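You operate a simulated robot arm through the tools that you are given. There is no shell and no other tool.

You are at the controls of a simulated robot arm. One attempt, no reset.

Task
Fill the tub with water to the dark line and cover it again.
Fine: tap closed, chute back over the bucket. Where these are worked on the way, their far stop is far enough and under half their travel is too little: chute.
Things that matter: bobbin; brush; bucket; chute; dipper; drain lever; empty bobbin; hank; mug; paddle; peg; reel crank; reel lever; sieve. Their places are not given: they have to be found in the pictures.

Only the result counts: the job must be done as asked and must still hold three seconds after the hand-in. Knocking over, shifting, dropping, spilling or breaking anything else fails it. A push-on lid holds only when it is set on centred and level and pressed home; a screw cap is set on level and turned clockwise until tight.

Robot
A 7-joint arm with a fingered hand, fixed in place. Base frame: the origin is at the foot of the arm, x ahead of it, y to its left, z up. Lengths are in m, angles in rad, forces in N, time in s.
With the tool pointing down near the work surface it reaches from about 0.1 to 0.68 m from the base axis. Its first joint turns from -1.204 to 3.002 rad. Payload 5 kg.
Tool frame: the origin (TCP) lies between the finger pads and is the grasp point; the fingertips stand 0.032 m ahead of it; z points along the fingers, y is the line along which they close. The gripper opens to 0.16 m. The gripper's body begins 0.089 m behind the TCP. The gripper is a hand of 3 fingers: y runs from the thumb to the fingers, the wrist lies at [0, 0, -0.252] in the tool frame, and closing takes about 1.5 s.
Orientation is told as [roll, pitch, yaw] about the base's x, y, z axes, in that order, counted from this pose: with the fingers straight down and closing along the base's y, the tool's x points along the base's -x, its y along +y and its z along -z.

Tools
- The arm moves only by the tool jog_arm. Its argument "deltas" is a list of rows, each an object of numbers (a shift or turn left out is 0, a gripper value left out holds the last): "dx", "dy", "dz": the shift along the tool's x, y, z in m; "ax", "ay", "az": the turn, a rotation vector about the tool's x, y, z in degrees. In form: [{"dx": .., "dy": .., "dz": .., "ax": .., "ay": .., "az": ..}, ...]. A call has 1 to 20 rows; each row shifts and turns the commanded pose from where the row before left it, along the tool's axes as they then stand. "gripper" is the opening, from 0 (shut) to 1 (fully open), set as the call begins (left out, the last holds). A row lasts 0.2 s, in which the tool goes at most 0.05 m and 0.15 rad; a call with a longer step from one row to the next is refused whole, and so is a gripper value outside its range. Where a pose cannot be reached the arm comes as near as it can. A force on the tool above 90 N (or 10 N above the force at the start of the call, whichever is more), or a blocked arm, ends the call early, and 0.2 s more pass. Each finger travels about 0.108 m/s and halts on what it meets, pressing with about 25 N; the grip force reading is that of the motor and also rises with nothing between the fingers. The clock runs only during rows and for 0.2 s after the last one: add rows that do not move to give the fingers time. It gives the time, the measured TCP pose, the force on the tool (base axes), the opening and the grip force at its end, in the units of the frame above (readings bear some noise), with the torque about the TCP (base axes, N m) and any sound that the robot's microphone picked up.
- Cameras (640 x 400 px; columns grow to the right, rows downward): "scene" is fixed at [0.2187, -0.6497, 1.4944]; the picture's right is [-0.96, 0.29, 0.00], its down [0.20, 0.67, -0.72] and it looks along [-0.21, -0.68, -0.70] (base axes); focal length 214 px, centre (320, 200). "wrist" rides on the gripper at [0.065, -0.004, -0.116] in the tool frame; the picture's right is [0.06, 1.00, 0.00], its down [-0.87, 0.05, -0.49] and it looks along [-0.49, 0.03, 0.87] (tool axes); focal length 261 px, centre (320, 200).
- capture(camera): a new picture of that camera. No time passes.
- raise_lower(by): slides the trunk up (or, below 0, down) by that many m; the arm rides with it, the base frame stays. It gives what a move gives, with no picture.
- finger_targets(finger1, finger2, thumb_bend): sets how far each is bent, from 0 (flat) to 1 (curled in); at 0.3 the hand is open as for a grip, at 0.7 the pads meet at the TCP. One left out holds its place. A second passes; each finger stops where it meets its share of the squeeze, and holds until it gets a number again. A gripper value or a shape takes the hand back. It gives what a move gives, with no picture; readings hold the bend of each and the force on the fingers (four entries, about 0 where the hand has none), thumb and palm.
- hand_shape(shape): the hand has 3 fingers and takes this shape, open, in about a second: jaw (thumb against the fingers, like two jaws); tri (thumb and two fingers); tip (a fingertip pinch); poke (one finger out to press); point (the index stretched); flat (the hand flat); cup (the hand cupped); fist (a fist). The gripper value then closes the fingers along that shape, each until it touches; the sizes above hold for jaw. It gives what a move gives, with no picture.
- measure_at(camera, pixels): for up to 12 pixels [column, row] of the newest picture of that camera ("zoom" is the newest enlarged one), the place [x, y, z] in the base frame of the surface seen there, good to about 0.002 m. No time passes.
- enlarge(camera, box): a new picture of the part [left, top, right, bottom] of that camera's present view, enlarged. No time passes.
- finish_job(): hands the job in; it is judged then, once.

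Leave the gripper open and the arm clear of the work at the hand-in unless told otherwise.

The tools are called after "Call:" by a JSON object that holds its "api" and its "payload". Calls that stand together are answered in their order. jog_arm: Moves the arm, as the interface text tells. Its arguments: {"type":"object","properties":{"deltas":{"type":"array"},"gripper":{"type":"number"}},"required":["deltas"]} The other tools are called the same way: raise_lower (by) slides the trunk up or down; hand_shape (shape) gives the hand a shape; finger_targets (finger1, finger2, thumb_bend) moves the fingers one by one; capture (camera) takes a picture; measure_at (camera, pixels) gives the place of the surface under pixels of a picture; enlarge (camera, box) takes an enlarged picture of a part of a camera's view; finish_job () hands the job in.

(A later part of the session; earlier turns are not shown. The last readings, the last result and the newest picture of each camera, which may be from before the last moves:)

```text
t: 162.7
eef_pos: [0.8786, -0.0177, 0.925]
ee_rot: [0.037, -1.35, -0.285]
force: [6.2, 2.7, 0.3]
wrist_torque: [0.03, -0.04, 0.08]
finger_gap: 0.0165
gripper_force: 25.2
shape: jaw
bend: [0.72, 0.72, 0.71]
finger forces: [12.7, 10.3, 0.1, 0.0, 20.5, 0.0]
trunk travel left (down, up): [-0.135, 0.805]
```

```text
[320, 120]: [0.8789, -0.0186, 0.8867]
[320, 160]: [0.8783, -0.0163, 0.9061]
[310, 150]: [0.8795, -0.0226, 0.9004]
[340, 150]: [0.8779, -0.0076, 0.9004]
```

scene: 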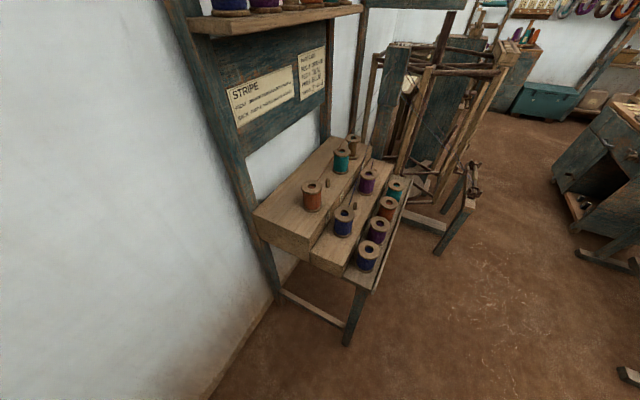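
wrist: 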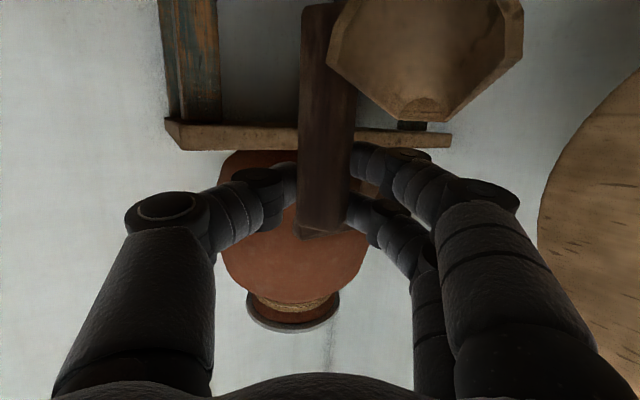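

Gripped (≈20 N). I drive the peg along the arc to φ≈230°, turning the hand with it.

Call:
{"api": "jog_arm", "payload": {"deltas": [{"dx": -0.0012, "dy": -0.0089, "dz": 0.007, "ax": -2.5}, {"dx": -0.0012, "dy": -0.0089, "dz": 0.007, "ax": -2.5}, {"dx": -0.0012, "dy": -0.0089, "dz": 0.007, "ax": -2.5}, {"dx": -0.0015, "dy": -0.0076, "dz": 0.0067, "ax": -2.5}, {"dx": -0.0015, "dy": -0.0076, "dz": 0.0067, "ax": -2.5}, {"dx": -0.0015, "dy": -0.0076, "dz": 0.0067, "ax": -2.5}, {"dx": -0.0015, "dy": -0.0076, "dz": 0.0067, "ax": -2.5}]}}

Call:
{"api": "capture", "payload": {"camera": "wrist"}}

Call:
{"api": "measure_at", "payload": {"camera": "wrist", "pixels": [[320, 120], [320, 160], [310, 150], [340, 150]]}}

```text
t: 164.3
eef_pos: [0.9208, -0.0781, 0.923]
ee_rot: [0.345, -1.356, -0.285]
force: [6.6, 10.0, 18.2]
wrist_torque: [0.02, -0.25, 0.22]
finger_gap: 0.0158
gripper_force: 24.9
shape: jaw
bend: [0.72, 0.72, 0.7]
finger forces: [13.0, 10.4, 0.0, 0.0, 21.0, 0.0]
trunk travel left (down, up): [-0.135, 0.805]
```

```text
taken
```

wrist: 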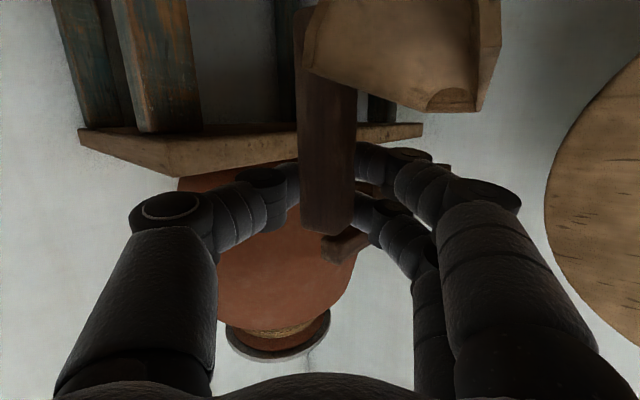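

```text
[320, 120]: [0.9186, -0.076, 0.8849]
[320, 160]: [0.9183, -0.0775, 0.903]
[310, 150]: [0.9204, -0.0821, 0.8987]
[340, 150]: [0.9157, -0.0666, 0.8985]
```

Peg is at φ≈229°. I drive it the last 18° to its bucket-side stop in small steps.

Call:
{"api": "jog_arm", "payload": {"deltas": [{"dx": -0.0022, "dy": -0.0055, "dz": 0.0073, "ax": -2}, {"dx": -0.0022, "dy": -0.0055, "dz": 0.0073, "ax": -2}, {"dx": -0.0022, "dy": -0.0055, "dz": 0.0073, "ax": -2}, {"dx": -0.0022, "dy": -0.0055, "dz": 0.0073, "ax": -2}]}}

Call:
{"api": "capture", "payload": {"camera": "wrist"}}

Call:
{"api": "measure_at", "payload": {"camera": "wrist", "pixels": [[320, 120], [320, 160], [310, 150], [340, 150]]}}

```text
t: 165.3
eef_pos: [0.9528, -0.0975, 0.9199]
ee_rot: [0.468, -1.349, -0.268]
force: [5.5, 9.2, -6.1]
wrist_torque: [-0.08, 0.01, 0.06]
finger_gap: 0.0128
gripper_force: 24.8
shape: jaw
bend: [0.72, 0.73, 0.73]
finger forces: [8.7, 7.6, 0.0, 0.0, 9.9, 0.0]
trunk travel left (down, up): [-0.135, 0.805]
```

```text
taken
```

wrist: 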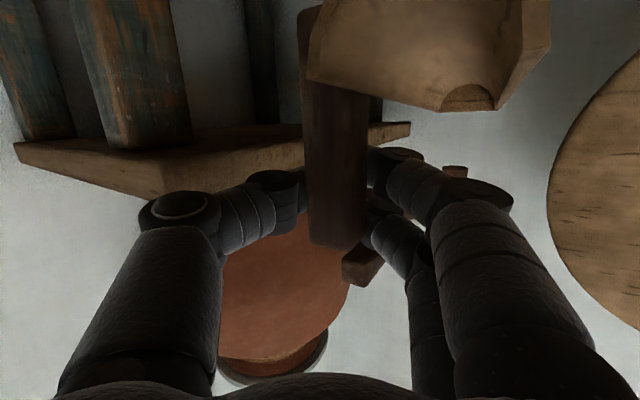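

```text
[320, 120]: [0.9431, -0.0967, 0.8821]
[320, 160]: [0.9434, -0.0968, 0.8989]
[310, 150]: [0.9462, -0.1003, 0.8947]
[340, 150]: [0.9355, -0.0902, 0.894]
```

Peg at φ≈240°, about 6° (18 mm) short of the stop. I push two more small steps forward.

Call:
{"api": "jog_arm", "payload": {"deltas": [{"dx": -0.0015, "dy": -0.005, "dz": 0.007}, {"dx": -0.0015, "dy": -0.005, "dz": 0.007}]}}

Call:
{"api": "capture", "payload": {"camera": "wrist"}}

Call:
{"api": "measure_at", "payload": {"camera": "wrist", "pixels": [[320, 120], [320, 160], [310, 150], [345, 150], [450, 60]]}}

```text
t: 165.9
eef_pos: [0.9698, -0.1053, 0.9206]
ee_rot: [0.478, -1.351, -0.28]
force: [5.5, 11.1, -2.4]
wrist_torque: [0.04, -0.02, -0.02]
finger_gap: 0.011
gripper_force: 24.6
shape: jaw
bend: [0.73, 0.73, 0.73]
finger forces: [7.7, 6.1, 0.1, 0.1, 6.4, 0.1]
trunk travel left (down, up): [-0.135, 0.805]
```

```text
taken
```

wrist: 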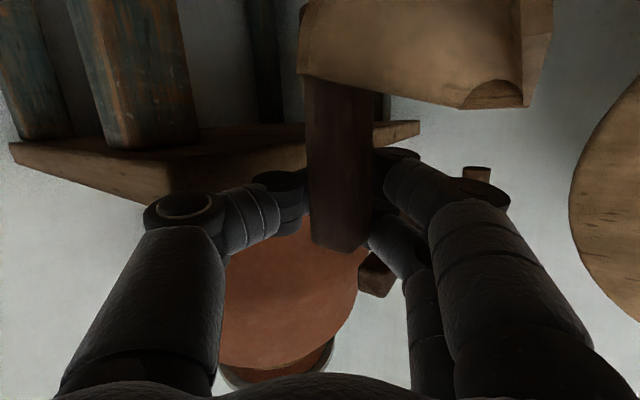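

```text
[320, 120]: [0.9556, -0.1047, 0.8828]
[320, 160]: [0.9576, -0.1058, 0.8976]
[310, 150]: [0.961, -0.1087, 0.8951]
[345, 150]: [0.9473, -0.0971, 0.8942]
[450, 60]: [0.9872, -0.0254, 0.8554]
```

Still moving without resistance. One more step, then I check for the stop.

Call:
{"api": "jog_arm", "payload": {"deltas": [{"dx": -0.0012, "dy": -0.003, "dz": 0.006}]}}

Call:
{"api": "capture", "payload": {"camera": "wrist"}}

Call:
{"api": "measure_at", "payload": {"camera": "wrist", "pixels": [[320, 120], [320, 160], [310, 150], [345, 150], [450, 60]]}}

```text
t: 166.3
eef_pos: [0.9734, -0.1048, 0.9213]
ee_rot: [0.48, -1.354, -0.28]
force: [-16.9, 14.6, -5.0]
wrist_torque: [0.04, 0.03, -1.48]
finger_gap: 0.0097
gripper_force: 25.2
shape: jaw
bend: [0.73, 0.73, 0.74]
finger forces: [6.9, 4.7, 0.0, 0.0, 27.5, 0.0]
trunk travel left (down, up): [-0.135, 0.805]
```

```text
taken
```

wrist: 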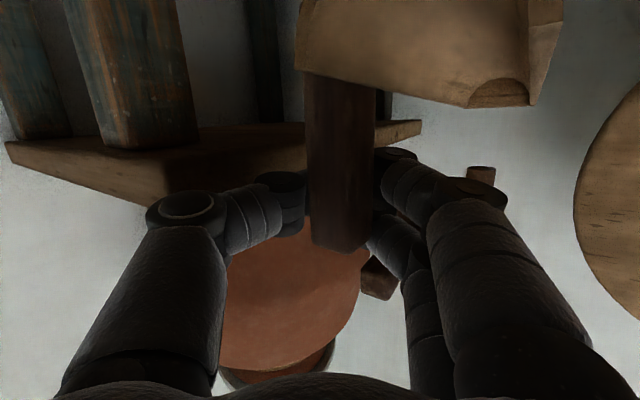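

```text
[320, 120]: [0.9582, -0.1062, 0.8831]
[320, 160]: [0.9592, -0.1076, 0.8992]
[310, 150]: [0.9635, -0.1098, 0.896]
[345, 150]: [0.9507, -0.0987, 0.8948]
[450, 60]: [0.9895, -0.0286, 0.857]
```

The thumb pushes on the platform corner again (27 N). I open the fingers, back off and compare the chute's place with its first one.

Call:
{"api": "jog_arm", "payload": {"deltas": [{"dz": -0.008}, {}, {}, {"dz": -0.03}, {"dz": -0.03}, {"dz": -0.03}, {"dz": -0.03}], "gripper": 0.4}}

Call:
{"api": "capture", "payload": {"camera": "wrist"}}

```text
t: 167.9
eef_pos: [0.8511, -0.1327, 0.9469]
ee_rot: [0.484, -1.351, -0.285]
force: [0.1, -0.5, -1.0]
wrist_torque: [0.0, -0.02, 0.01]
finger_gap: 0.0632
gripper_force: 0.0
shape: jaw
bend: [0.73, 0.73, 0.7]
finger forces: [0.0, 0.0, 0.0, 0.0, 0.0, 0.1]
trunk travel left (down, up): [-0.135, 0.805]
```

```text
taken
```

wrist: 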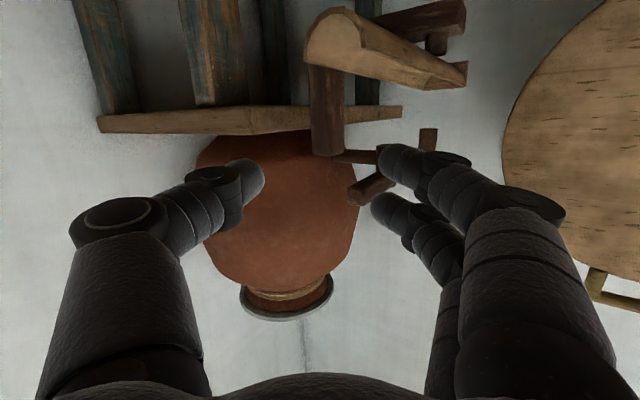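

Call:
{"api": "measure_at", "payload": {"camera": "wrist", "pixels": [[327, 100], [325, 140], [313, 110], [341, 110], [335, 40], [330, 20], [310, 35], [345, 15], [450, 75], [460, 65]]}}

Call:
{"api": "enlarge", "payload": {"camera": "wrist", "box": [270, 0, 490, 170]}}

```text
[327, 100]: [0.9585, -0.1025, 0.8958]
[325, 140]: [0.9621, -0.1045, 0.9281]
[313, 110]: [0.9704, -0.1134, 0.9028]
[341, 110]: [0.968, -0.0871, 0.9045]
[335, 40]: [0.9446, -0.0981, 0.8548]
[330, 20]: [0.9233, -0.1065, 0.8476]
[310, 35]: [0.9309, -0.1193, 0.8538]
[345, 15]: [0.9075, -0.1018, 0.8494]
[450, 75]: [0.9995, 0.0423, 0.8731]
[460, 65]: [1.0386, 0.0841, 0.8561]
```

```text
2.35 times, centred on (380, 85) of wrist
```

zoom: 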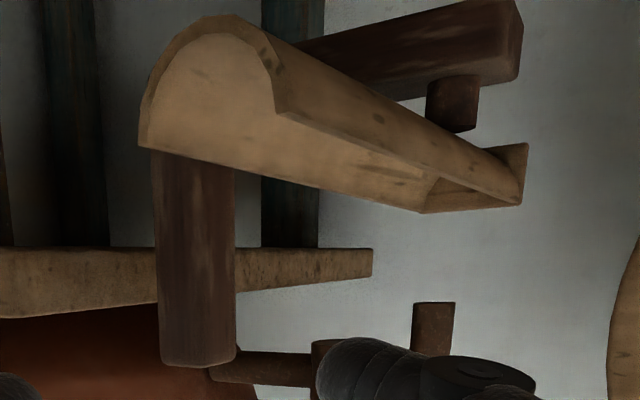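

The chute is back at its first place (peg centre (0.9715,-0.1005) vs (0.972,-0.0985) at the start). Now the lid. I first move back and up to about (0.70,0.0,1.25).

Call:
{"api": "jog_arm", "payload": {"deltas": [{"dx": -0.0282, "dy": 0.0206, "dz": -0.0195}, {"dx": -0.0282, "dy": 0.0206, "dz": -0.0195}, {"dx": -0.0282, "dy": 0.0206, "dz": -0.0195}, {"dx": -0.0282, "dy": 0.0206, "dz": -0.0195}, {"dx": -0.0282, "dy": 0.0206, "dz": -0.0195}, {"dx": -0.0282, "dy": 0.0206, "dz": -0.0195}, {"dx": -0.0282, "dy": 0.0206, "dz": -0.0195}, {"dx": -0.0282, "dy": 0.0206, "dz": -0.0195}, {"dx": -0.0282, "dy": 0.0206, "dz": -0.0195}]}}

Call:
{"api": "jog_arm", "payload": {"deltas": [{"az": -7.5}, {"az": -7.5}, {"az": -7.5}, {"az": -7.5}, {"az": -7.5}, {"az": -7.5}, {"az": -7.5}, {"az": -7.5}, {"az": -7.5}, {"az": -7.5}, {"az": -7.5}, {"az": -7.5}, {"ay": -8}, {"ay": -8}, {"ay": -8}, {"ay": -8}], "gripper": 0.55}}

Call:
{"api": "capture", "payload": {"camera": "wrist"}}

```text
t: 169.9
eef_pos: [0.6999, -0.0024, 1.2436]
ee_rot: [0.483, -1.35, -0.285]
force: [0.2, 0.9, 0.1]
wrist_torque: [0.03, -0.01, 0.01]
finger_gap: 0.0636
gripper_force: 0.0
shape: jaw
bend: [0.73, 0.73, 0.7]
finger forces: [0.1, 0.0, 0.1, 0.0, 0.1, 0.1]
trunk travel left (down, up): [-0.135, 0.805]
```

```text
t: 173.3
eef_pos: [0.7025, -0.003, 1.2459]
ee_rot: [-1.461, -0.188, 2.319]
force: [-0.1, 0.8, -0.1]
wrist_torque: [-0.03, -0.02, -0.05]
finger_gap: 0.0873
gripper_force: 0.0
shape: jaw
bend: [0.72, 0.72, 0.7]
finger forces: [0.0, 0.0, 0.0, 0.1, 0.0, 0.0]
trunk travel left (down, up): [-0.135, 0.805]
```

```text
taken
```

wrist: 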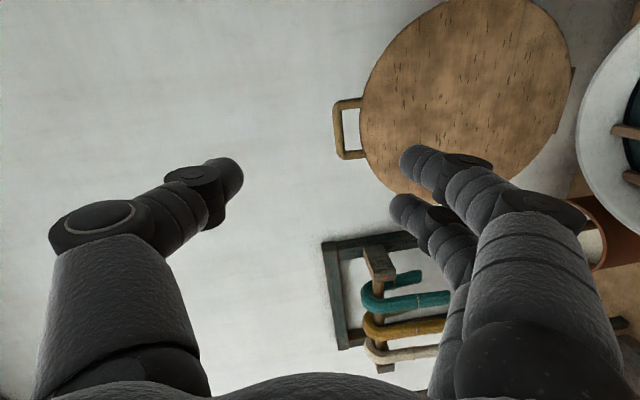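

I measure the handle's place now.

Call:
{"api": "measure_at", "payload": {"camera": "wrist", "pixels": [[338, 110], [338, 125], [339, 145], [352, 102], [352, 155], [400, 100], [450, 60], [500, 80], [380, 80], [550, 60]]}}

Call:
{"api": "jog_arm", "payload": {"deltas": [{"az": -5.5}, {"az": -5.5}, {"ax": -7.3}, {"ax": -7.3}, {"ax": -7.3}]}}

Call:
{"api": "capture", "payload": {"camera": "wrist"}}

```text
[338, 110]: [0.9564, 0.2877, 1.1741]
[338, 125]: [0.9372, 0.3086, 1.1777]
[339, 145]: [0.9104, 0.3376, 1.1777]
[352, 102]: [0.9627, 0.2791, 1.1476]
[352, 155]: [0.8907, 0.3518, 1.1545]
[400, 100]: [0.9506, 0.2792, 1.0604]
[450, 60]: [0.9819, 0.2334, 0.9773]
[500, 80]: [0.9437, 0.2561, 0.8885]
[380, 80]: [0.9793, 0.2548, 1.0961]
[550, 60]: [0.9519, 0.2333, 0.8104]
```

```text
t: 174.5
eef_pos: [0.7016, -0.0029, 1.2455]
ee_rot: [-1.076, 0.002, 2.339]
force: [-0.3, 0.0, 0.3]
wrist_torque: [0.01, -0.02, 0.06]
finger_gap: 0.0875
gripper_force: 0.0
shape: jaw
bend: [0.72, 0.72, 0.7]
finger forces: [0.0, 0.0, 0.0, 0.0, 0.0, 0.0]
trunk travel left (down, up): [-0.135, 0.805]
```

```text
taken
```

wrist: 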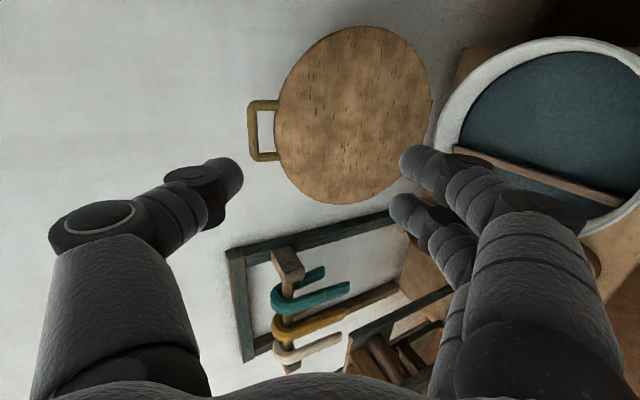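

The bar's centre is at about s=0.89, z=1.175, t=-0.43. I move the hand (pointing 28° down, thumb above) to a place 10 cm before it.

Call:
{"api": "jog_arm", "payload": {"deltas": [{"dx": -0.0089, "dy": -0.0157, "dz": 0.0329}, {"dx": -0.0089, "dy": -0.0157, "dz": 0.0329}, {"dx": -0.0089, "dy": -0.0157, "dz": 0.0329}, {"dx": -0.0089, "dy": -0.0157, "dz": 0.0329}, {"dx": -0.0089, "dy": -0.0157, "dz": 0.0329}, {"dx": -0.0089, "dy": -0.0157, "dz": 0.0329}, {"dx": -0.0089, "dy": -0.0157, "dz": 0.0329}, {"dx": -0.0089, "dy": -0.0157, "dz": 0.0329}]}}

Call:
{"api": "capture", "payload": {"camera": "wrist"}}

Call:
{"api": "measure_at", "payload": {"camera": "wrist", "pixels": [[225, 180], [420, 160], [405, 210]]}}

```text
t: 176.3
eef_pos: [0.8638, 0.2514, 1.233]
ee_rot: [-1.078, 0.002, 2.336]
force: [1.2, -0.1, -0.1]
wrist_torque: [-0.02, 0.0, 0.03]
finger_gap: 0.0876
gripper_force: 0.0
shape: jaw
bend: [0.72, 0.72, 0.7]
finger forces: [0.0, 0.0, 0.0, 0.0, 0.1, 0.1]
trunk travel left (down, up): [-0.135, 0.805]
```

```text
taken
```

wrist: 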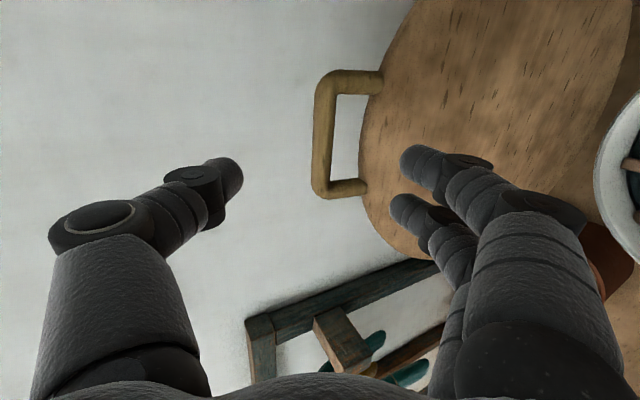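

```text
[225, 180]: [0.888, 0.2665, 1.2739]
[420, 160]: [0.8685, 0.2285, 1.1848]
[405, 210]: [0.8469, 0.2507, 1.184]
```

Now in line with the handle. I measure the bar again for precision.

Call:
{"api": "measure_at", "payload": {"camera": "wrist", "pixels": [[322, 100], [320, 135], [318, 170], [330, 135], [314, 135], [350, 80], [345, 190], [372, 130], [365, 150], [380, 130], [400, 100]]}}

```text
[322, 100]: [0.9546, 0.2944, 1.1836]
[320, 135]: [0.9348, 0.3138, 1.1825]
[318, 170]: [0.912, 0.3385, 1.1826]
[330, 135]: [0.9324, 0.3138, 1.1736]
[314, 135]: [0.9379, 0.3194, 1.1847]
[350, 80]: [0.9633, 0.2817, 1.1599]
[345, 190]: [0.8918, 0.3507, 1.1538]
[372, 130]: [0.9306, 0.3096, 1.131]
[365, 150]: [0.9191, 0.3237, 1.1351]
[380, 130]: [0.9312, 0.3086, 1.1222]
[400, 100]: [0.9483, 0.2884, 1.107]
```

Bar centre ≈ (s 0.891, z 1.175), lid rim at z≈1.137. I advance 9.3 cm so that the bar lies just inside the fingertips.

Call:
{"api": "jog_arm", "payload": {"deltas": [{"dz": 0.031}, {"dz": 0.031}, {"dz": 0.021}, {"dz": 0.01}]}}

Call:
{"api": "capture", "payload": {"camera": "wrist"}}

```text
t: 177.3
eef_pos: [0.9226, 0.3081, 1.1886]
ee_rot: [-1.08, 0.0, 2.338]
force: [1.2, 0.2, 0.4]
wrist_torque: [-0.02, 0.0, 0.04]
finger_gap: 0.0876
gripper_force: 0.0
shape: jaw
bend: [0.72, 0.72, 0.7]
finger forces: [0.0, 0.0, 0.0, 0.0, 0.0, 0.0]
trunk travel left (down, up): [-0.135, 0.805]
```

```text
taken
```

wrist: 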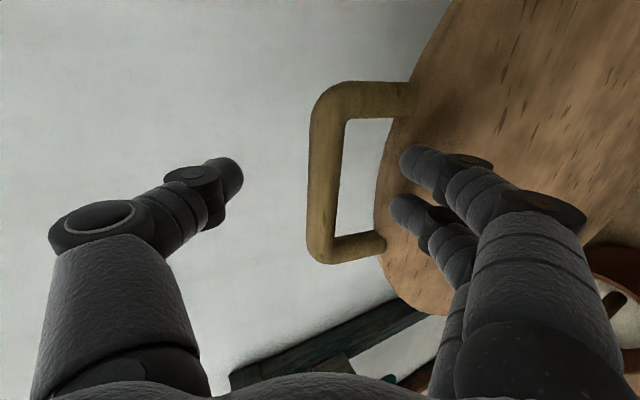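

No contact yet, bar is between thumb and fingers. I close the fingers on the bar.

Call:
{"api": "jog_arm", "payload": {"deltas": [{}, {}, {}, {}, {}], "gripper": 0.08}}

Call:
{"api": "capture", "payload": {"camera": "wrist"}}

```text
t: 178.5
eef_pos: [0.9197, 0.3069, 1.1902]
ee_rot: [-1.08, 0.002, 2.338]
force: [-24.7, -21.0, -3.2]
wrist_torque: [-1.22, 1.49, 0.48]
finger_gap: 0.0237
gripper_force: 0.0
shape: jaw
bend: [0.71, 0.65, 0.7]
finger forces: [3.2, 30.0, 0.0, 0.0, 0.0, 0.1]
trunk travel left (down, up): [-0.135, 0.805]
```

```text
taken
```

wrist: 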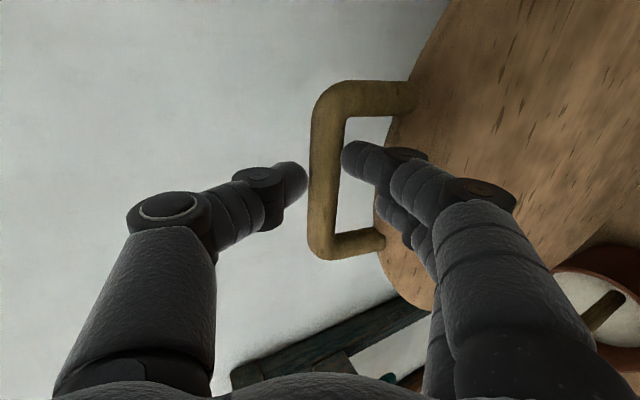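

Finger 2 is caught on the lid's face (30 N), so this pinch isn't good. I open again and draw back; then I'll use the thumb alone as a hook behind the bar with the fingers wide open in front as a catch.

Call:
{"api": "jog_arm", "payload": {"deltas": [{}, {}, {}, {"dz": -0.02, "dy": -0.01}, {"dz": -0.02, "dy": -0.02}, {"dz": -0.02, "dy": -0.02}], "gripper": 0.6}}

Call:
{"api": "finger_targets", "payload": {"finger1": 0.3, "finger2": 0.3, "thumb_bend": 0.68}}

Call:
{"api": "capture", "payload": {"camera": "wrist"}}

```text
t: 179.9
eef_pos: [0.9, 0.2914, 1.2612]
ee_rot: [-1.079, 0.002, 2.34]
force: [0.4, 0.5, -0.3]
wrist_torque: [0.0, -0.01, 0.0]
finger_gap: 0.0956
gripper_force: 0.1
shape: jaw
bend: [0.71, 0.71, 0.7]
finger forces: [0.0, 0.0, 0.0, 0.0, 0.1, 0.0]
trunk travel left (down, up): [-0.135, 0.805]
```

```text
t: 180.9
eef_pos: [0.9002, 0.2892, 1.2619]
ee_rot: [-1.078, 0.001, 2.339]
force: [0.7, 0.2, 0.3]
wrist_torque: [0.01, 0.0, 0.01]
finger_gap: 0.092
gripper_force: 0.0
shape: fingers
bend: [0.3, 0.3, 0.68]
finger forces: [0.0, 0.0, 0.1, 0.0, 0.0, 0.0]
trunk travel left (down, up): [-0.135, 0.805]
```

```text
taken
```

wrist: 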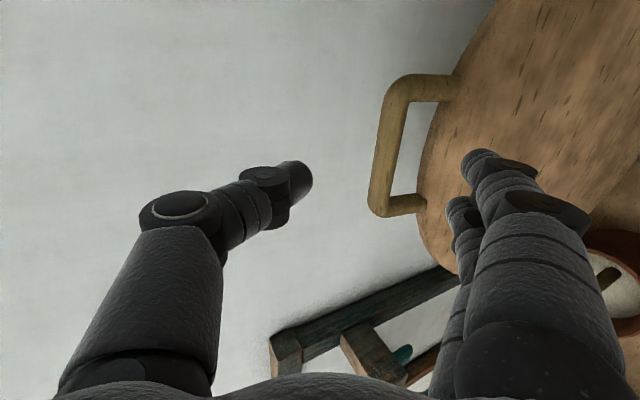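

The thumb is now at the hand's axis (295,180), fingers wide open on the near side. I measure thumb, fingers and bar.

Call:
{"api": "measure_at", "payload": {"camera": "wrist", "pixels": [[300, 175], [305, 190], [280, 200], [475, 165], [460, 210], [385, 150], [395, 110], [378, 170], [270, 210]]}}

```text
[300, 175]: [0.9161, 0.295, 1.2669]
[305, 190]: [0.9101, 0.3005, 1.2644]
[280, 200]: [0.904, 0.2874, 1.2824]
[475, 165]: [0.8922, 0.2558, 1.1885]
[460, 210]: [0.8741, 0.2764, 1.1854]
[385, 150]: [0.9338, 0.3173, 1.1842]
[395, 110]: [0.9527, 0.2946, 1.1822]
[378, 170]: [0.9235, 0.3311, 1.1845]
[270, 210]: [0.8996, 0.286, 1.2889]
```

I tilt the hand to 38° down and move to above the bar with the thumb slightly behind it.

Call:
{"api": "jog_arm", "payload": {"deltas": [{"ax": -5}, {"ax": -5}, {"dy": -0.0084, "dz": 0.0245}, {"dy": -0.0084, "dz": 0.0245}]}}

Call:
{"api": "capture", "payload": {"camera": "wrist"}}

Call:
{"api": "measure_at", "payload": {"camera": "wrist", "pixels": [[300, 175], [305, 190], [475, 165], [460, 210], [345, 130], [340, 150]]}}

```text
t: 182.1
eef_pos: [0.9485, 0.2829, 1.2621]
ee_rot: [-0.924, -0.03, 2.317]
force: [0.6, 0.0, 0.1]
wrist_torque: [0.0, -0.02, 0.04]
finger_gap: 0.0922
gripper_force: 0.1
shape: fingers
bend: [0.3, 0.3, 0.68]
finger forces: [0.0, 0.0, 0.1, 0.1, 0.0, 0.0]
trunk travel left (down, up): [-0.135, 0.805]
stopped in row 4: the arm was blocked; the commanded pose is now the measured one
```

```text
taken
```

wrist: 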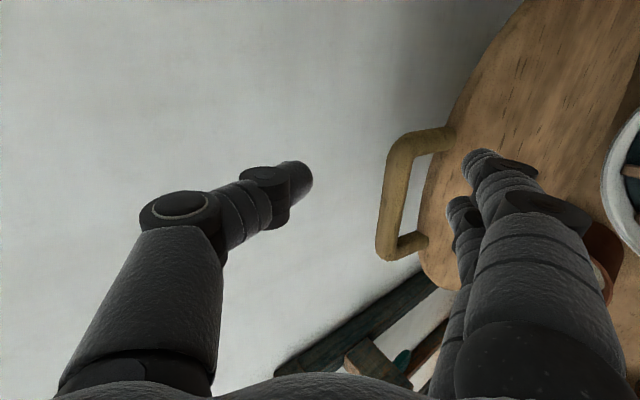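

```text
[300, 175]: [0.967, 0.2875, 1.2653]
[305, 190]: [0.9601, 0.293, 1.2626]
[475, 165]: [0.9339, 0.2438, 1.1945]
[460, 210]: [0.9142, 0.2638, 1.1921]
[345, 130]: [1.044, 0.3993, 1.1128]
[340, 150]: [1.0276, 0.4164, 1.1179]
```

The arm is at its reach limit here because the trunk is low. I back off a little, raise the trunk 0.3 m, and then bring the arm down by the same amount, which gives more reach.

Call:
{"api": "jog_arm", "payload": {"deltas": [{"dz": -0.03}, {"dz": -0.02}]}}

Call:
{"api": "raise_lower", "payload": {"by": 0.3}}

Call:
{"api": "jog_arm", "payload": {"deltas": [{"dy": 0.0296, "dz": 0.0231}, {"dy": 0.0296, "dz": 0.0231}, {"dy": 0.0296, "dz": 0.0231}, {"dy": 0.0296, "dz": 0.0231}, {"dy": 0.0296, "dz": 0.0231}, {"dy": 0.0296, "dz": 0.0231}, {"dy": 0.0296, "dz": 0.0231}, {"dy": 0.0296, "dz": 0.0231}]}}

Call:
{"api": "capture", "payload": {"camera": "wrist"}}

```text
t: 182.7
eef_pos: [0.9171, 0.2591, 1.2928]
ee_rot: [-0.926, -0.024, 2.321]
force: [-0.1, 0.5, 1.0]
wrist_torque: [0.0, 0.0, 0.01]
finger_gap: 0.0924
gripper_force: 0.1
shape: fingers
bend: [0.3, 0.3, 0.68]
finger forces: [0.0, 0.0, 0.0, 0.0, 0.1, 0.0]
trunk travel left (down, up): [-0.135, 0.805]
```

```text
t: 185.7
eef_pos: [0.9192, 0.2587, 1.5933]
ee_rot: [-0.925, -0.025, 2.318]
force: [-0.1, -0.1, 0.5]
wrist_torque: [-0.03, -0.02, 0.02]
finger_gap: 0.092
gripper_force: 0.0
shape: fingers
bend: [0.3, 0.3, 0.68]
finger forces: [0.1, 0.0, 0.0, 0.1, 0.0, 0.0]
trunk travel left (down, up): [-0.435, 0.505]
```

```text
t: 187.5
eef_pos: [0.9194, 0.2664, 1.2925]
ee_rot: [-0.927, -0.027, 2.32]
force: [-0.4, 0.7, 0.2]
wrist_torque: [0.03, 0.01, 0.06]
finger_gap: 0.0922
gripper_force: 0.0
shape: fingers
bend: [0.3, 0.3, 0.68]
finger forces: [0.0, 0.0, 0.1, 0.0, 0.0, 0.0]
trunk travel left (down, up): [-0.435, 0.505]
```

```text
taken
```

wrist: 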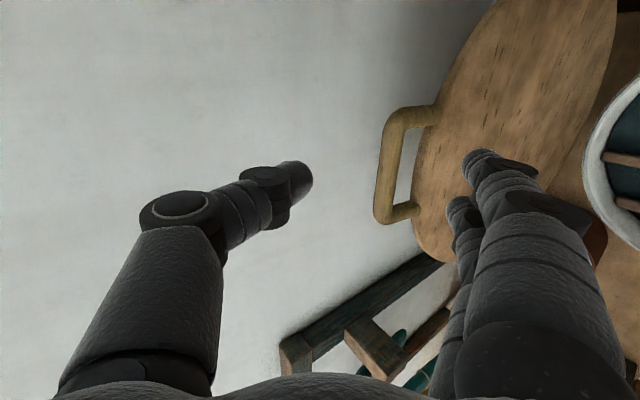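

I move to above-behind the bar: 5 cm ahead, 3 cm left, 4.7 cm down.

Call:
{"api": "jog_arm", "payload": {"deltas": [{"dx": -0.0101, "dy": 0.0028, "dz": 0.0231}, {"dx": -0.0101, "dy": 0.0028, "dz": 0.0231}, {"dx": -0.0101, "dy": 0.0028, "dz": 0.0231}]}}

Call:
{"api": "capture", "payload": {"camera": "wrist"}}

Call:
{"api": "measure_at", "payload": {"camera": "wrist", "pixels": [[300, 175], [305, 190], [475, 165], [460, 210], [385, 150], [390, 130]]}}

```text
t: 188.3
eef_pos: [0.9347, 0.3265, 1.2451]
ee_rot: [-0.928, -0.028, 2.318]
force: [-0.1, 0.2, -0.6]
wrist_torque: [-0.03, 0.04, 0.0]
finger_gap: 0.092
gripper_force: 0.1
shape: fingers
bend: [0.3, 0.3, 0.68]
finger forces: [0.0, 0.1, 0.0, 0.0, 0.0, 0.1]
trunk travel left (down, up): [-0.435, 0.505]
```

```text
taken
```

wrist: 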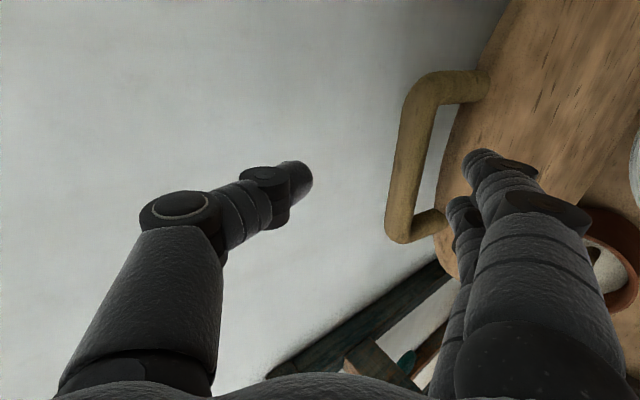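

```text
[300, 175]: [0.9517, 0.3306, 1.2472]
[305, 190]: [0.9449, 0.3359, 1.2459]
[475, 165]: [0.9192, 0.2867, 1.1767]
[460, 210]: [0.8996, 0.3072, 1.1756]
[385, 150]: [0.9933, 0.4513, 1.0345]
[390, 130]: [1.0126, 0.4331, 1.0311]
```

Good: reach is fine now. The thumb tip is above and just behind the bar. I open the fingers a bit more and lower by 6 cm so that the thumb goes down behind the bar.

Call:
{"api": "finger_targets", "payload": {"finger1": 0.18, "finger2": 0.18, "thumb_bend": 0.68}}

Call:
{"api": "jog_arm", "payload": {"deltas": [{"dx": 0.0004, "dy": 0.0114, "dz": 0.01105}, {"dx": 0.0004, "dy": 0.0114, "dz": 0.01105}, {"dx": 0.0004, "dy": 0.0114, "dz": 0.01105}, {"dx": 0.0004, "dy": 0.0114, "dz": 0.01105}]}}

Call:
{"api": "capture", "payload": {"camera": "wrist"}}

```text
t: 189.3
eef_pos: [0.9337, 0.3253, 1.2455]
ee_rot: [-0.927, -0.027, 2.317]
force: [0.4, 0.1, 0.2]
wrist_torque: [0.0, -0.03, 0.02]
finger_gap: 0.1073
gripper_force: 0.0
shape: fingers
bend: [0.18, 0.18, 0.68]
finger forces: [0.0, 0.0, 0.0, 0.0, 0.0, 0.0]
trunk travel left (down, up): [-0.435, 0.505]
```

```text
t: 190.3
eef_pos: [0.9409, 0.3314, 1.1819]
ee_rot: [-0.925, -0.025, 2.318]
force: [-0.6, 0.0, 0.7]
wrist_torque: [-0.01, 0.02, 0.01]
finger_gap: 0.107
gripper_force: 0.2
shape: fingers
bend: [0.18, 0.18, 0.68]
finger forces: [0.1, 0.0, 0.0, 0.1, 0.1, 0.0]
trunk travel left (down, up): [-0.435, 0.505]
```

```text
taken
```

wrist: 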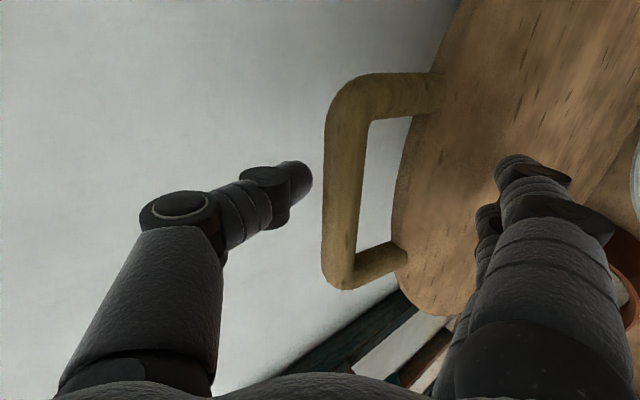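

The thumb now lies on the back/top side of the bar, fingers in front. I measure and then pull towards me.

Call:
{"api": "measure_at", "payload": {"camera": "wrist", "pixels": [[300, 175], [308, 185], [330, 180], [345, 180], [335, 120], [340, 250], [520, 165], [485, 215]]}}

Call:
{"api": "jog_arm", "payload": {"deltas": [{"dy": 0.006, "dz": -0.008}, {"dy": 0.006, "dz": -0.008}, {"dy": 0.006, "dz": -0.008}]}}

Call:
{"api": "capture", "payload": {"camera": "wrist"}}

Call:
{"api": "measure_at", "payload": {"camera": "wrist", "pixels": [[300, 175], [308, 185], [330, 180], [345, 180], [335, 120], [340, 250], [420, 160], [480, 80]]}}

```text
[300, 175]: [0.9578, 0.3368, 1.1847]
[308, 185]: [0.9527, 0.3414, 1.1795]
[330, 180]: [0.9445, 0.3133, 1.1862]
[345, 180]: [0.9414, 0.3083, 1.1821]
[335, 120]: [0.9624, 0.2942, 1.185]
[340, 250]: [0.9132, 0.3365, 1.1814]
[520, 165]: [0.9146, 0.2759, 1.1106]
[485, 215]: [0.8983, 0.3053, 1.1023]
```

```text
t: 191.1
eef_pos: [0.9178, 0.3113, 1.1808]
ee_rot: [-0.926, -0.026, 2.317]
force: [1.0, 0.1, 0.8]
wrist_torque: [-0.01, 0.02, 0.0]
finger_gap: 0.1078
gripper_force: 0.0
shape: fingers
bend: [0.18, 0.18, 0.68]
finger forces: [0.1, 0.0, 0.0, 0.0, 0.6, 0.0]
trunk travel left (down, up): [-0.435, 0.505]
```

```text
taken
```

wrist: 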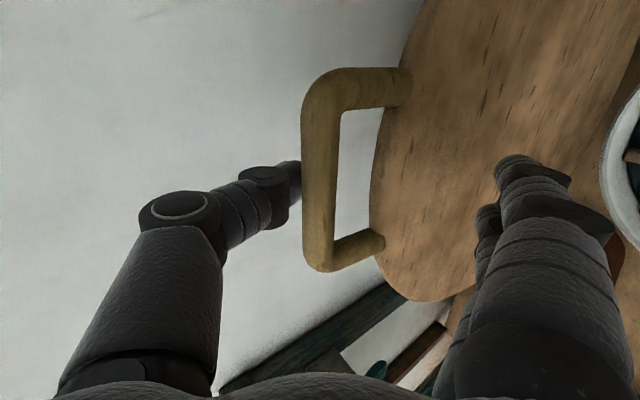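

```text
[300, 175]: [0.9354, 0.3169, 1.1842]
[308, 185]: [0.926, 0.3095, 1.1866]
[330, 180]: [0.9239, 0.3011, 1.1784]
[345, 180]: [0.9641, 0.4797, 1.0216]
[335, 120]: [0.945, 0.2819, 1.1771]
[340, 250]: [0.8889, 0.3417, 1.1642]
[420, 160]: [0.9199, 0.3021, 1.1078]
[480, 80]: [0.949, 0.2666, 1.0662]
```

The lid follows the thumb (0.6 N). I keep pulling towards me, 5 cm more, past the vertical.

Call:
{"api": "jog_arm", "payload": {"deltas": [{"dy": 0.0072, "dz": -0.0096}, {"dy": 0.0072, "dz": -0.0096}, {"dy": 0.0072, "dz": -0.0096}, {"dy": 0.0072, "dz": -0.0096}]}}

Call:
{"api": "capture", "payload": {"camera": "wrist"}}

Call:
{"api": "measure_at", "payload": {"camera": "wrist", "pixels": [[300, 175], [308, 185], [320, 120], [325, 220], [400, 160], [480, 80], [450, 200], [520, 165], [485, 215]]}}

```text
t: 192.1
eef_pos: [0.8817, 0.2792, 1.1814]
ee_rot: [-0.926, -0.026, 2.32]
force: [-0.5, 0.0, 0.8]
wrist_torque: [0.0, 0.05, 0.01]
finger_gap: 0.1076
gripper_force: 0.1
shape: fingers
bend: [0.18, 0.18, 0.68]
finger forces: [0.0, 0.1, 0.1, 0.0, 0.1, 0.1]
trunk travel left (down, up): [-0.435, 0.505]
```

```text
taken
```

wrist: 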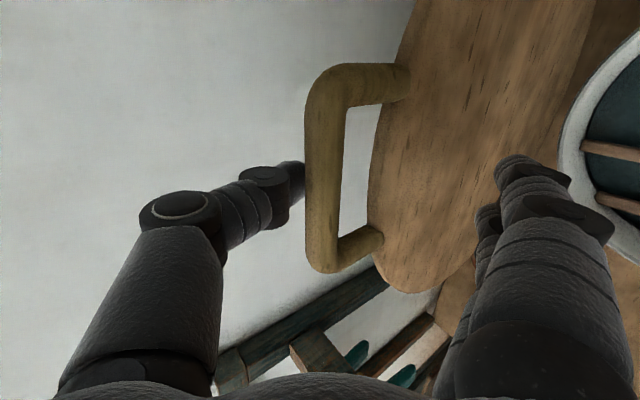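

```text
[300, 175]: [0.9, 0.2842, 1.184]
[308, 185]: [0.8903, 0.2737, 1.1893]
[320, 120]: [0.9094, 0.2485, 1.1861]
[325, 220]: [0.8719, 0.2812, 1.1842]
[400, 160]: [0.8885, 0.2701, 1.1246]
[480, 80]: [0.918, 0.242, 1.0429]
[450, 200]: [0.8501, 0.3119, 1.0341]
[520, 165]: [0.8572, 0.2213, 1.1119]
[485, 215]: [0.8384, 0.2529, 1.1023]
```

The lid stands about vertical now. I bring the fingers closer to its near face (bend 0.36) so that it can only tip a little before they catch it, then pull on.

Call:
{"api": "finger_targets", "payload": {"finger1": 0.36, "finger2": 0.36, "thumb_bend": 0.68}}

Call:
{"api": "jog_arm", "payload": {"deltas": [{"dy": 0.006, "dz": -0.008}, {"dy": 0.006, "dz": -0.008}, {"dy": 0.006, "dz": -0.008}]}}

Call:
{"api": "capture", "payload": {"camera": "wrist"}}

Call:
{"api": "measure_at", "payload": {"camera": "wrist", "pixels": [[300, 175], [320, 120], [325, 220], [400, 160], [480, 80], [450, 200], [465, 165], [455, 215]]}}

```text
t: 193.1
eef_pos: [0.8829, 0.2775, 1.1824]
ee_rot: [-0.925, -0.026, 2.318]
force: [0.2, 0.5, 0.6]
wrist_torque: [-0.01, 0.0, 0.02]
finger_gap: 0.0813
gripper_force: 0.1
shape: fingers
bend: [0.36, 0.36, 0.68]
finger forces: [0.0, 0.0, 0.0, 0.1, 0.0, 0.1]
trunk travel left (down, up): [-0.435, 0.505]
```

```text
t: 193.9
eef_pos: [0.8603, 0.2562, 1.1818]
ee_rot: [-0.927, -0.028, 2.318]
force: [-0.1, 0.1, -0.1]
wrist_torque: [-0.07, 0.06, 0.03]
finger_gap: 0.0815
gripper_force: 0.2
shape: fingers
bend: [0.36, 0.35, 0.68]
finger forces: [0.0, 0.5, 0.0, 0.0, 0.1, 0.1]
trunk travel left (down, up): [-0.435, 0.505]
```

```text
taken
```

wrist: 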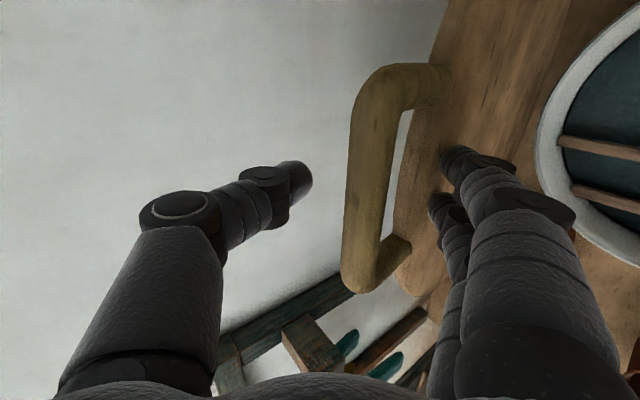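

```text
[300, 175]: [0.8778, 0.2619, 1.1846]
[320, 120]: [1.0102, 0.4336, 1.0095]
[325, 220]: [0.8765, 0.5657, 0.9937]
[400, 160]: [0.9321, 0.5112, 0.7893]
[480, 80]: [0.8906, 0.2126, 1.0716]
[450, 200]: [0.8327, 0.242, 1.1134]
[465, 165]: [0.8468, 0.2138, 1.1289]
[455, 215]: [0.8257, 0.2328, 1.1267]
```

The lid has tipped onto the fingers (0.5 N) at about 83°: it is caught. Now I lower it along the arc, first to about 70°.

Call:
{"api": "jog_arm", "payload": {"deltas": [{"dy": 0.011, "dz": -0.008}, {"dy": 0.011, "dz": -0.008}, {"dy": 0.011, "dz": -0.008}, {"dy": 0.011, "dz": -0.008}, {"dy": 0.011, "dz": -0.008}, {"dy": 0.011, "dz": -0.008}]}}

Call:
{"api": "capture", "payload": {"camera": "wrist"}}

Call:
{"api": "measure_at", "payload": {"camera": "wrist", "pixels": [[300, 175], [380, 120], [370, 220], [420, 120], [480, 60], [430, 180], [465, 165], [455, 215]]}}

```text
t: 195.3
eef_pos: [0.8011, 0.2046, 1.1577]
ee_rot: [-0.928, -0.027, 2.32]
force: [0.3, -2.0, -1.7]
wrist_torque: [-0.04, 0.02, 0.02]
finger_gap: 0.0817
gripper_force: 0.9
shape: fingers
bend: [0.36, 0.35, 0.68]
finger forces: [0.5, 0.9, 0.1, 0.1, 0.0, 0.0]
trunk travel left (down, up): [-0.435, 0.505]
```

```text
taken
```

wrist: 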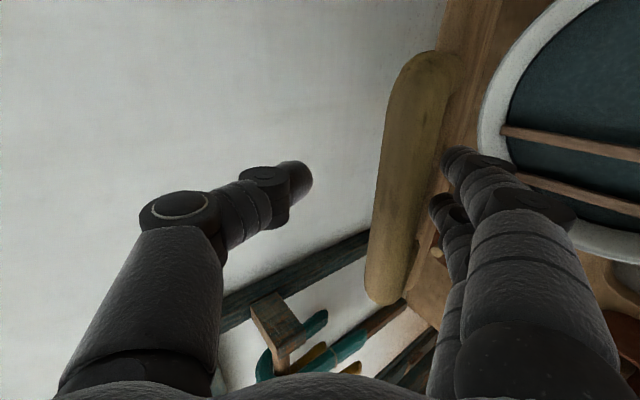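

```text
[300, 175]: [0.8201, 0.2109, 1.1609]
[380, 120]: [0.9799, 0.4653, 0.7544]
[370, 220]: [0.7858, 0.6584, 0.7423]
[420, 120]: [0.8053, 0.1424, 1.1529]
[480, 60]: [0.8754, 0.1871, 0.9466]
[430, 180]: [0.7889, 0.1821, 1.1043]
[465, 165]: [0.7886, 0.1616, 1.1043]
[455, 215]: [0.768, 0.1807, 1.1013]
```

The lid rests on the fingers and comes down smoothly (0.5–0.9 N). I continue to about 50°.

Call:
{"api": "jog_arm", "payload": {"deltas": [{"dy": 0.0114, "dz": -0.0052}, {"dy": 0.0114, "dz": -0.0052}, {"dy": 0.0114, "dz": -0.0052}, {"dy": 0.0114, "dz": -0.0052}, {"dy": 0.0114, "dz": -0.0052}, {"dy": 0.0122, "dz": -0.0032}, {"dy": 0.0122, "dz": -0.0032}, {"dy": 0.0122, "dz": -0.0032}, {"dy": 0.0122, "dz": -0.0032}, {"dy": 0.0122, "dz": -0.0032}]}}

Call:
{"api": "capture", "payload": {"camera": "wrist"}}

Call:
{"api": "measure_at", "payload": {"camera": "wrist", "pixels": [[300, 175], [420, 120], [400, 220], [440, 100], [430, 180], [465, 165], [455, 215], [370, 60]]}}

```text
t: 197.5
eef_pos: [0.7243, 0.1353, 1.0886]
ee_rot: [-0.928, -0.027, 2.319]
force: [0.0, -2.7, -1.7]
wrist_torque: [0.02, -0.08, 0.06]
finger_gap: 0.0811
gripper_force: 1.5
shape: fingers
bend: [0.36, 0.35, 0.68]
finger forces: [0.2, 1.6, 0.1, 0.0, 0.0, 0.0]
trunk travel left (down, up): [-0.435, 0.505]
```

```text
taken
```

wrist: 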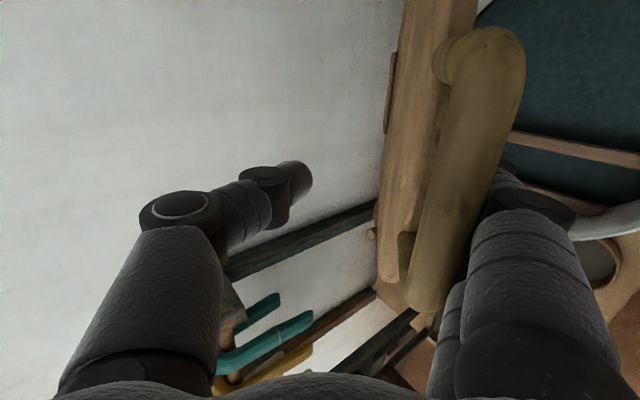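

```text
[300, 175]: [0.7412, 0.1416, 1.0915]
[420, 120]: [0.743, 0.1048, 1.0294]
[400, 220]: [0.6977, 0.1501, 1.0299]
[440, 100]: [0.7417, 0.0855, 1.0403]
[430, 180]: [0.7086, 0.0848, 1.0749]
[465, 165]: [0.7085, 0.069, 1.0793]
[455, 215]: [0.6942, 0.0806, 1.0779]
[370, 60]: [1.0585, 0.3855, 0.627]
```

The lid is at about 47°, the bar near the base of the fingers. I slide the hand back 3 cm along the fingers so that the bar lies over the pads, then return to the jaw opening used when lifting.

Call:
{"api": "jog_arm", "payload": {"deltas": [{"dz": -0.008}, {"dz": -0.008}, {"dz": -0.008}, {"dz": -0.008}]}}

Call:
{"api": "jog_arm", "payload": {"deltas": [{}, {}, {}, {}, {}], "gripper": 0.625}}

Call:
{"api": "capture", "payload": {"camera": "wrist"}}

Call:
{"api": "measure_at", "payload": {"camera": "wrist", "pixels": [[225, 180], [400, 100], [390, 180], [380, 220], [420, 165], [410, 210], [360, 60], [370, 150]]}}

```text
t: 198.5
eef_pos: [0.7062, 0.117, 1.1077]
ee_rot: [-0.925, -0.026, 2.317]
force: [-0.6, -0.2, -1.3]
wrist_torque: [-0.01, -0.09, -0.01]
finger_gap: 0.0815
gripper_force: 0.8
shape: fingers
bend: [0.36, 0.35, 0.68]
finger forces: [0.4, 1.4, 0.0, 0.0, 0.0, 0.0]
trunk travel left (down, up): [-0.435, 0.505]
```

```text
t: 199.7
eef_pos: [0.7063, 0.1178, 1.1074]
ee_rot: [-0.926, -0.026, 2.319]
force: [1.0, -0.2, -4.6]
wrist_torque: [0.03, -0.14, 0.02]
finger_gap: 0.1013
gripper_force: 0.0
shape: jaw
bend: [0.7, 0.7, 0.69]
finger forces: [1.2, 2.6, 0.0, 0.0, 0.0, 0.1]
trunk travel left (down, up): [-0.435, 0.505]
```

```text
taken
```

wrist: 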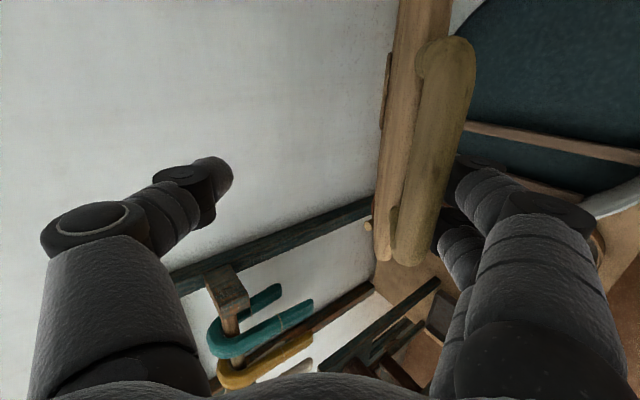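

```text
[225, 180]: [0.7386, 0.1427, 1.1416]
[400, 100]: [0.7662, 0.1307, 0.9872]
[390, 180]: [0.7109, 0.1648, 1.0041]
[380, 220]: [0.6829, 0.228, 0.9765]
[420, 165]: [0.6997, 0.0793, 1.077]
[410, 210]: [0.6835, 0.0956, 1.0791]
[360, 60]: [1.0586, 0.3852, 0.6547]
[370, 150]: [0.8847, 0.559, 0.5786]
```

The bar rests on the fingers (1.2 and 2.6 N), as when lifting. I lower along the arc to about 30°.

Call:
{"api": "jog_arm", "payload": {"deltas": [{"dy": 0.0127, "dz": -0.0008, "ax": -0.35}, {"dy": 0.0127, "dz": -0.0008, "ax": -0.35}, {"dy": 0.0127, "dz": -0.0008, "ax": -0.35}, {"dy": 0.0127, "dz": -0.0008, "ax": -0.35}, {"dy": 0.0127, "dz": -0.0008, "ax": -0.35}, {"dy": 0.0127, "dz": -0.0008, "ax": -0.35}, {"dy": 0.0127, "dz": -0.0008, "ax": -0.35}, {"dy": 0.0127, "dz": -0.0008, "ax": -0.35}, {"dy": 0.0127, "dz": -0.0008, "ax": -0.35}, {"dy": 0.0127, "dz": -0.0008, "ax": -0.35}]}}

Call:
{"api": "capture", "payload": {"camera": "wrist"}}

```text
t: 201.9
eef_pos: [0.642, 0.0619, 1.0123]
ee_rot: [-0.866, -0.027, 2.317]
force: [1.8, -1.0, -2.9]
wrist_torque: [0.03, -0.15, -0.01]
finger_gap: 0.1013
gripper_force: 0.0
shape: jaw
bend: [0.7, 0.7, 0.69]
finger forces: [1.0, 1.8, 0.1, 0.0, 0.0, 0.0]
trunk travel left (down, up): [-0.435, 0.505]
```

```text
taken
```

wrist: 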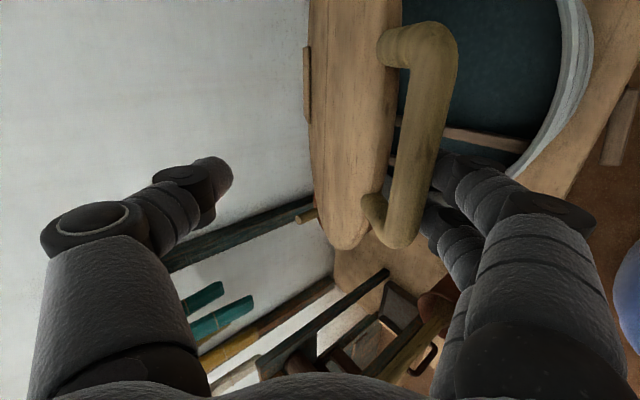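

Going well (lid ≈30°). Continue to about 17°.

Call:
{"api": "jog_arm", "payload": {"deltas": [{"dy": 0.0128, "dz": 0.0018}, {"dy": 0.0128, "dz": 0.0018}, {"dy": 0.0128, "dz": 0.0018}, {"dy": 0.0128, "dz": 0.0018}, {"dy": 0.0128, "dz": 0.0018}, {"dy": 0.0128, "dz": 0.0018}, {"dy": 0.0128, "dz": 0.0018}]}}

Call:
{"api": "capture", "payload": {"camera": "wrist"}}

```text
t: 203.5
eef_pos: [0.6062, 0.0299, 0.9364]
ee_rot: [-0.866, -0.027, 2.319]
force: [0.4, 0.1, -2.8]
wrist_torque: [0.01, -0.05, 0.03]
finger_gap: 0.1013
gripper_force: 0.1
shape: jaw
bend: [0.7, 0.7, 0.69]
finger forces: [0.9, 1.6, 0.0, 0.0, 0.0, 0.1]
trunk travel left (down, up): [-0.435, 0.505]
```

```text
taken
```

wrist: 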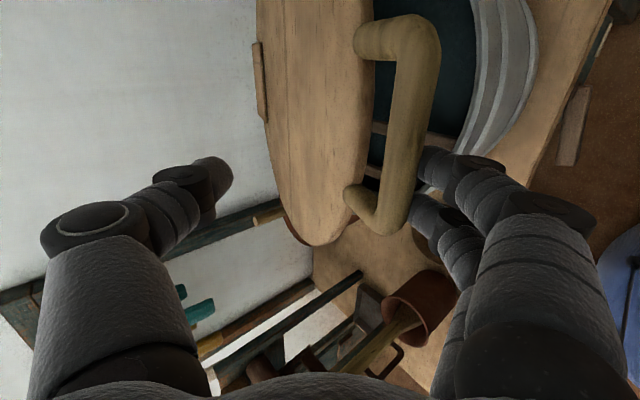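

Lid ≈17°. I go on with 2 cm back and 4 cm down by the arm.

Call:
{"api": "jog_arm", "payload": {"deltas": [{"dy": 0.01085, "dz": 0.0027}, {"dy": 0.01085, "dz": 0.0027}, {"dy": 0.01085, "dz": 0.0027}, {"dy": 0.01085, "dz": 0.0027}]}}

Call:
{"api": "raise_lower", "payload": {"by": -0.06}}

Call:
{"api": "capture", "payload": {"camera": "wrist"}}

Call:
{"api": "measure_at", "payload": {"camera": "wrist", "pixels": [[400, 130], [350, 100], [300, 60], [340, 190], [200, 80], [270, 130], [430, 165], [425, 210]]}}

```text
t: 204.5
eef_pos: [0.5976, 0.0224, 0.9185]
ee_rot: [-0.866, -0.025, 2.318]
force: [-1.0, -1.0, -2.5]
wrist_torque: [-0.01, -0.04, 0.0]
finger_gap: 0.1014
gripper_force: 0.1
shape: jaw
bend: [0.7, 0.7, 0.69]
finger forces: [0.8, 1.6, 0.0, 0.1, 0.0, 0.0]
out of reach, approached as far as the arm can: row 3, 4
trunk travel left (down, up): [-0.435, 0.505]
```

```text
t: 205.5
eef_pos: [0.5981, 0.0233, 0.8583]
ee_rot: [-0.868, -0.026, 2.316]
force: [-0.9, -2.5, -2.8]
wrist_torque: [-0.11, 0.02, 0.02]
finger_gap: 0.1023
gripper_force: 0.0
shape: jaw
bend: [0.7, 0.7, 0.69]
finger forces: [1.5, 1.8, 0.0, 0.0, 0.0, 0.0]
trunk travel left (down, up): [-0.375, 0.565]
```

```text
taken
```

wrist: 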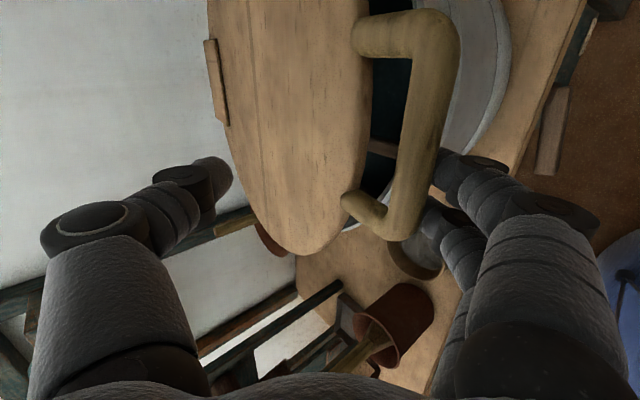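

```text
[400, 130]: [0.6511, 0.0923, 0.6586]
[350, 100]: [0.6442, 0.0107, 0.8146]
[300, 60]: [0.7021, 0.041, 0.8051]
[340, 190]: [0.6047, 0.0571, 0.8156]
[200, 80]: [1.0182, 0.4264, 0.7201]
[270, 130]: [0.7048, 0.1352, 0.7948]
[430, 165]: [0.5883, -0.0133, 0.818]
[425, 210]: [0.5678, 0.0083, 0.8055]
```

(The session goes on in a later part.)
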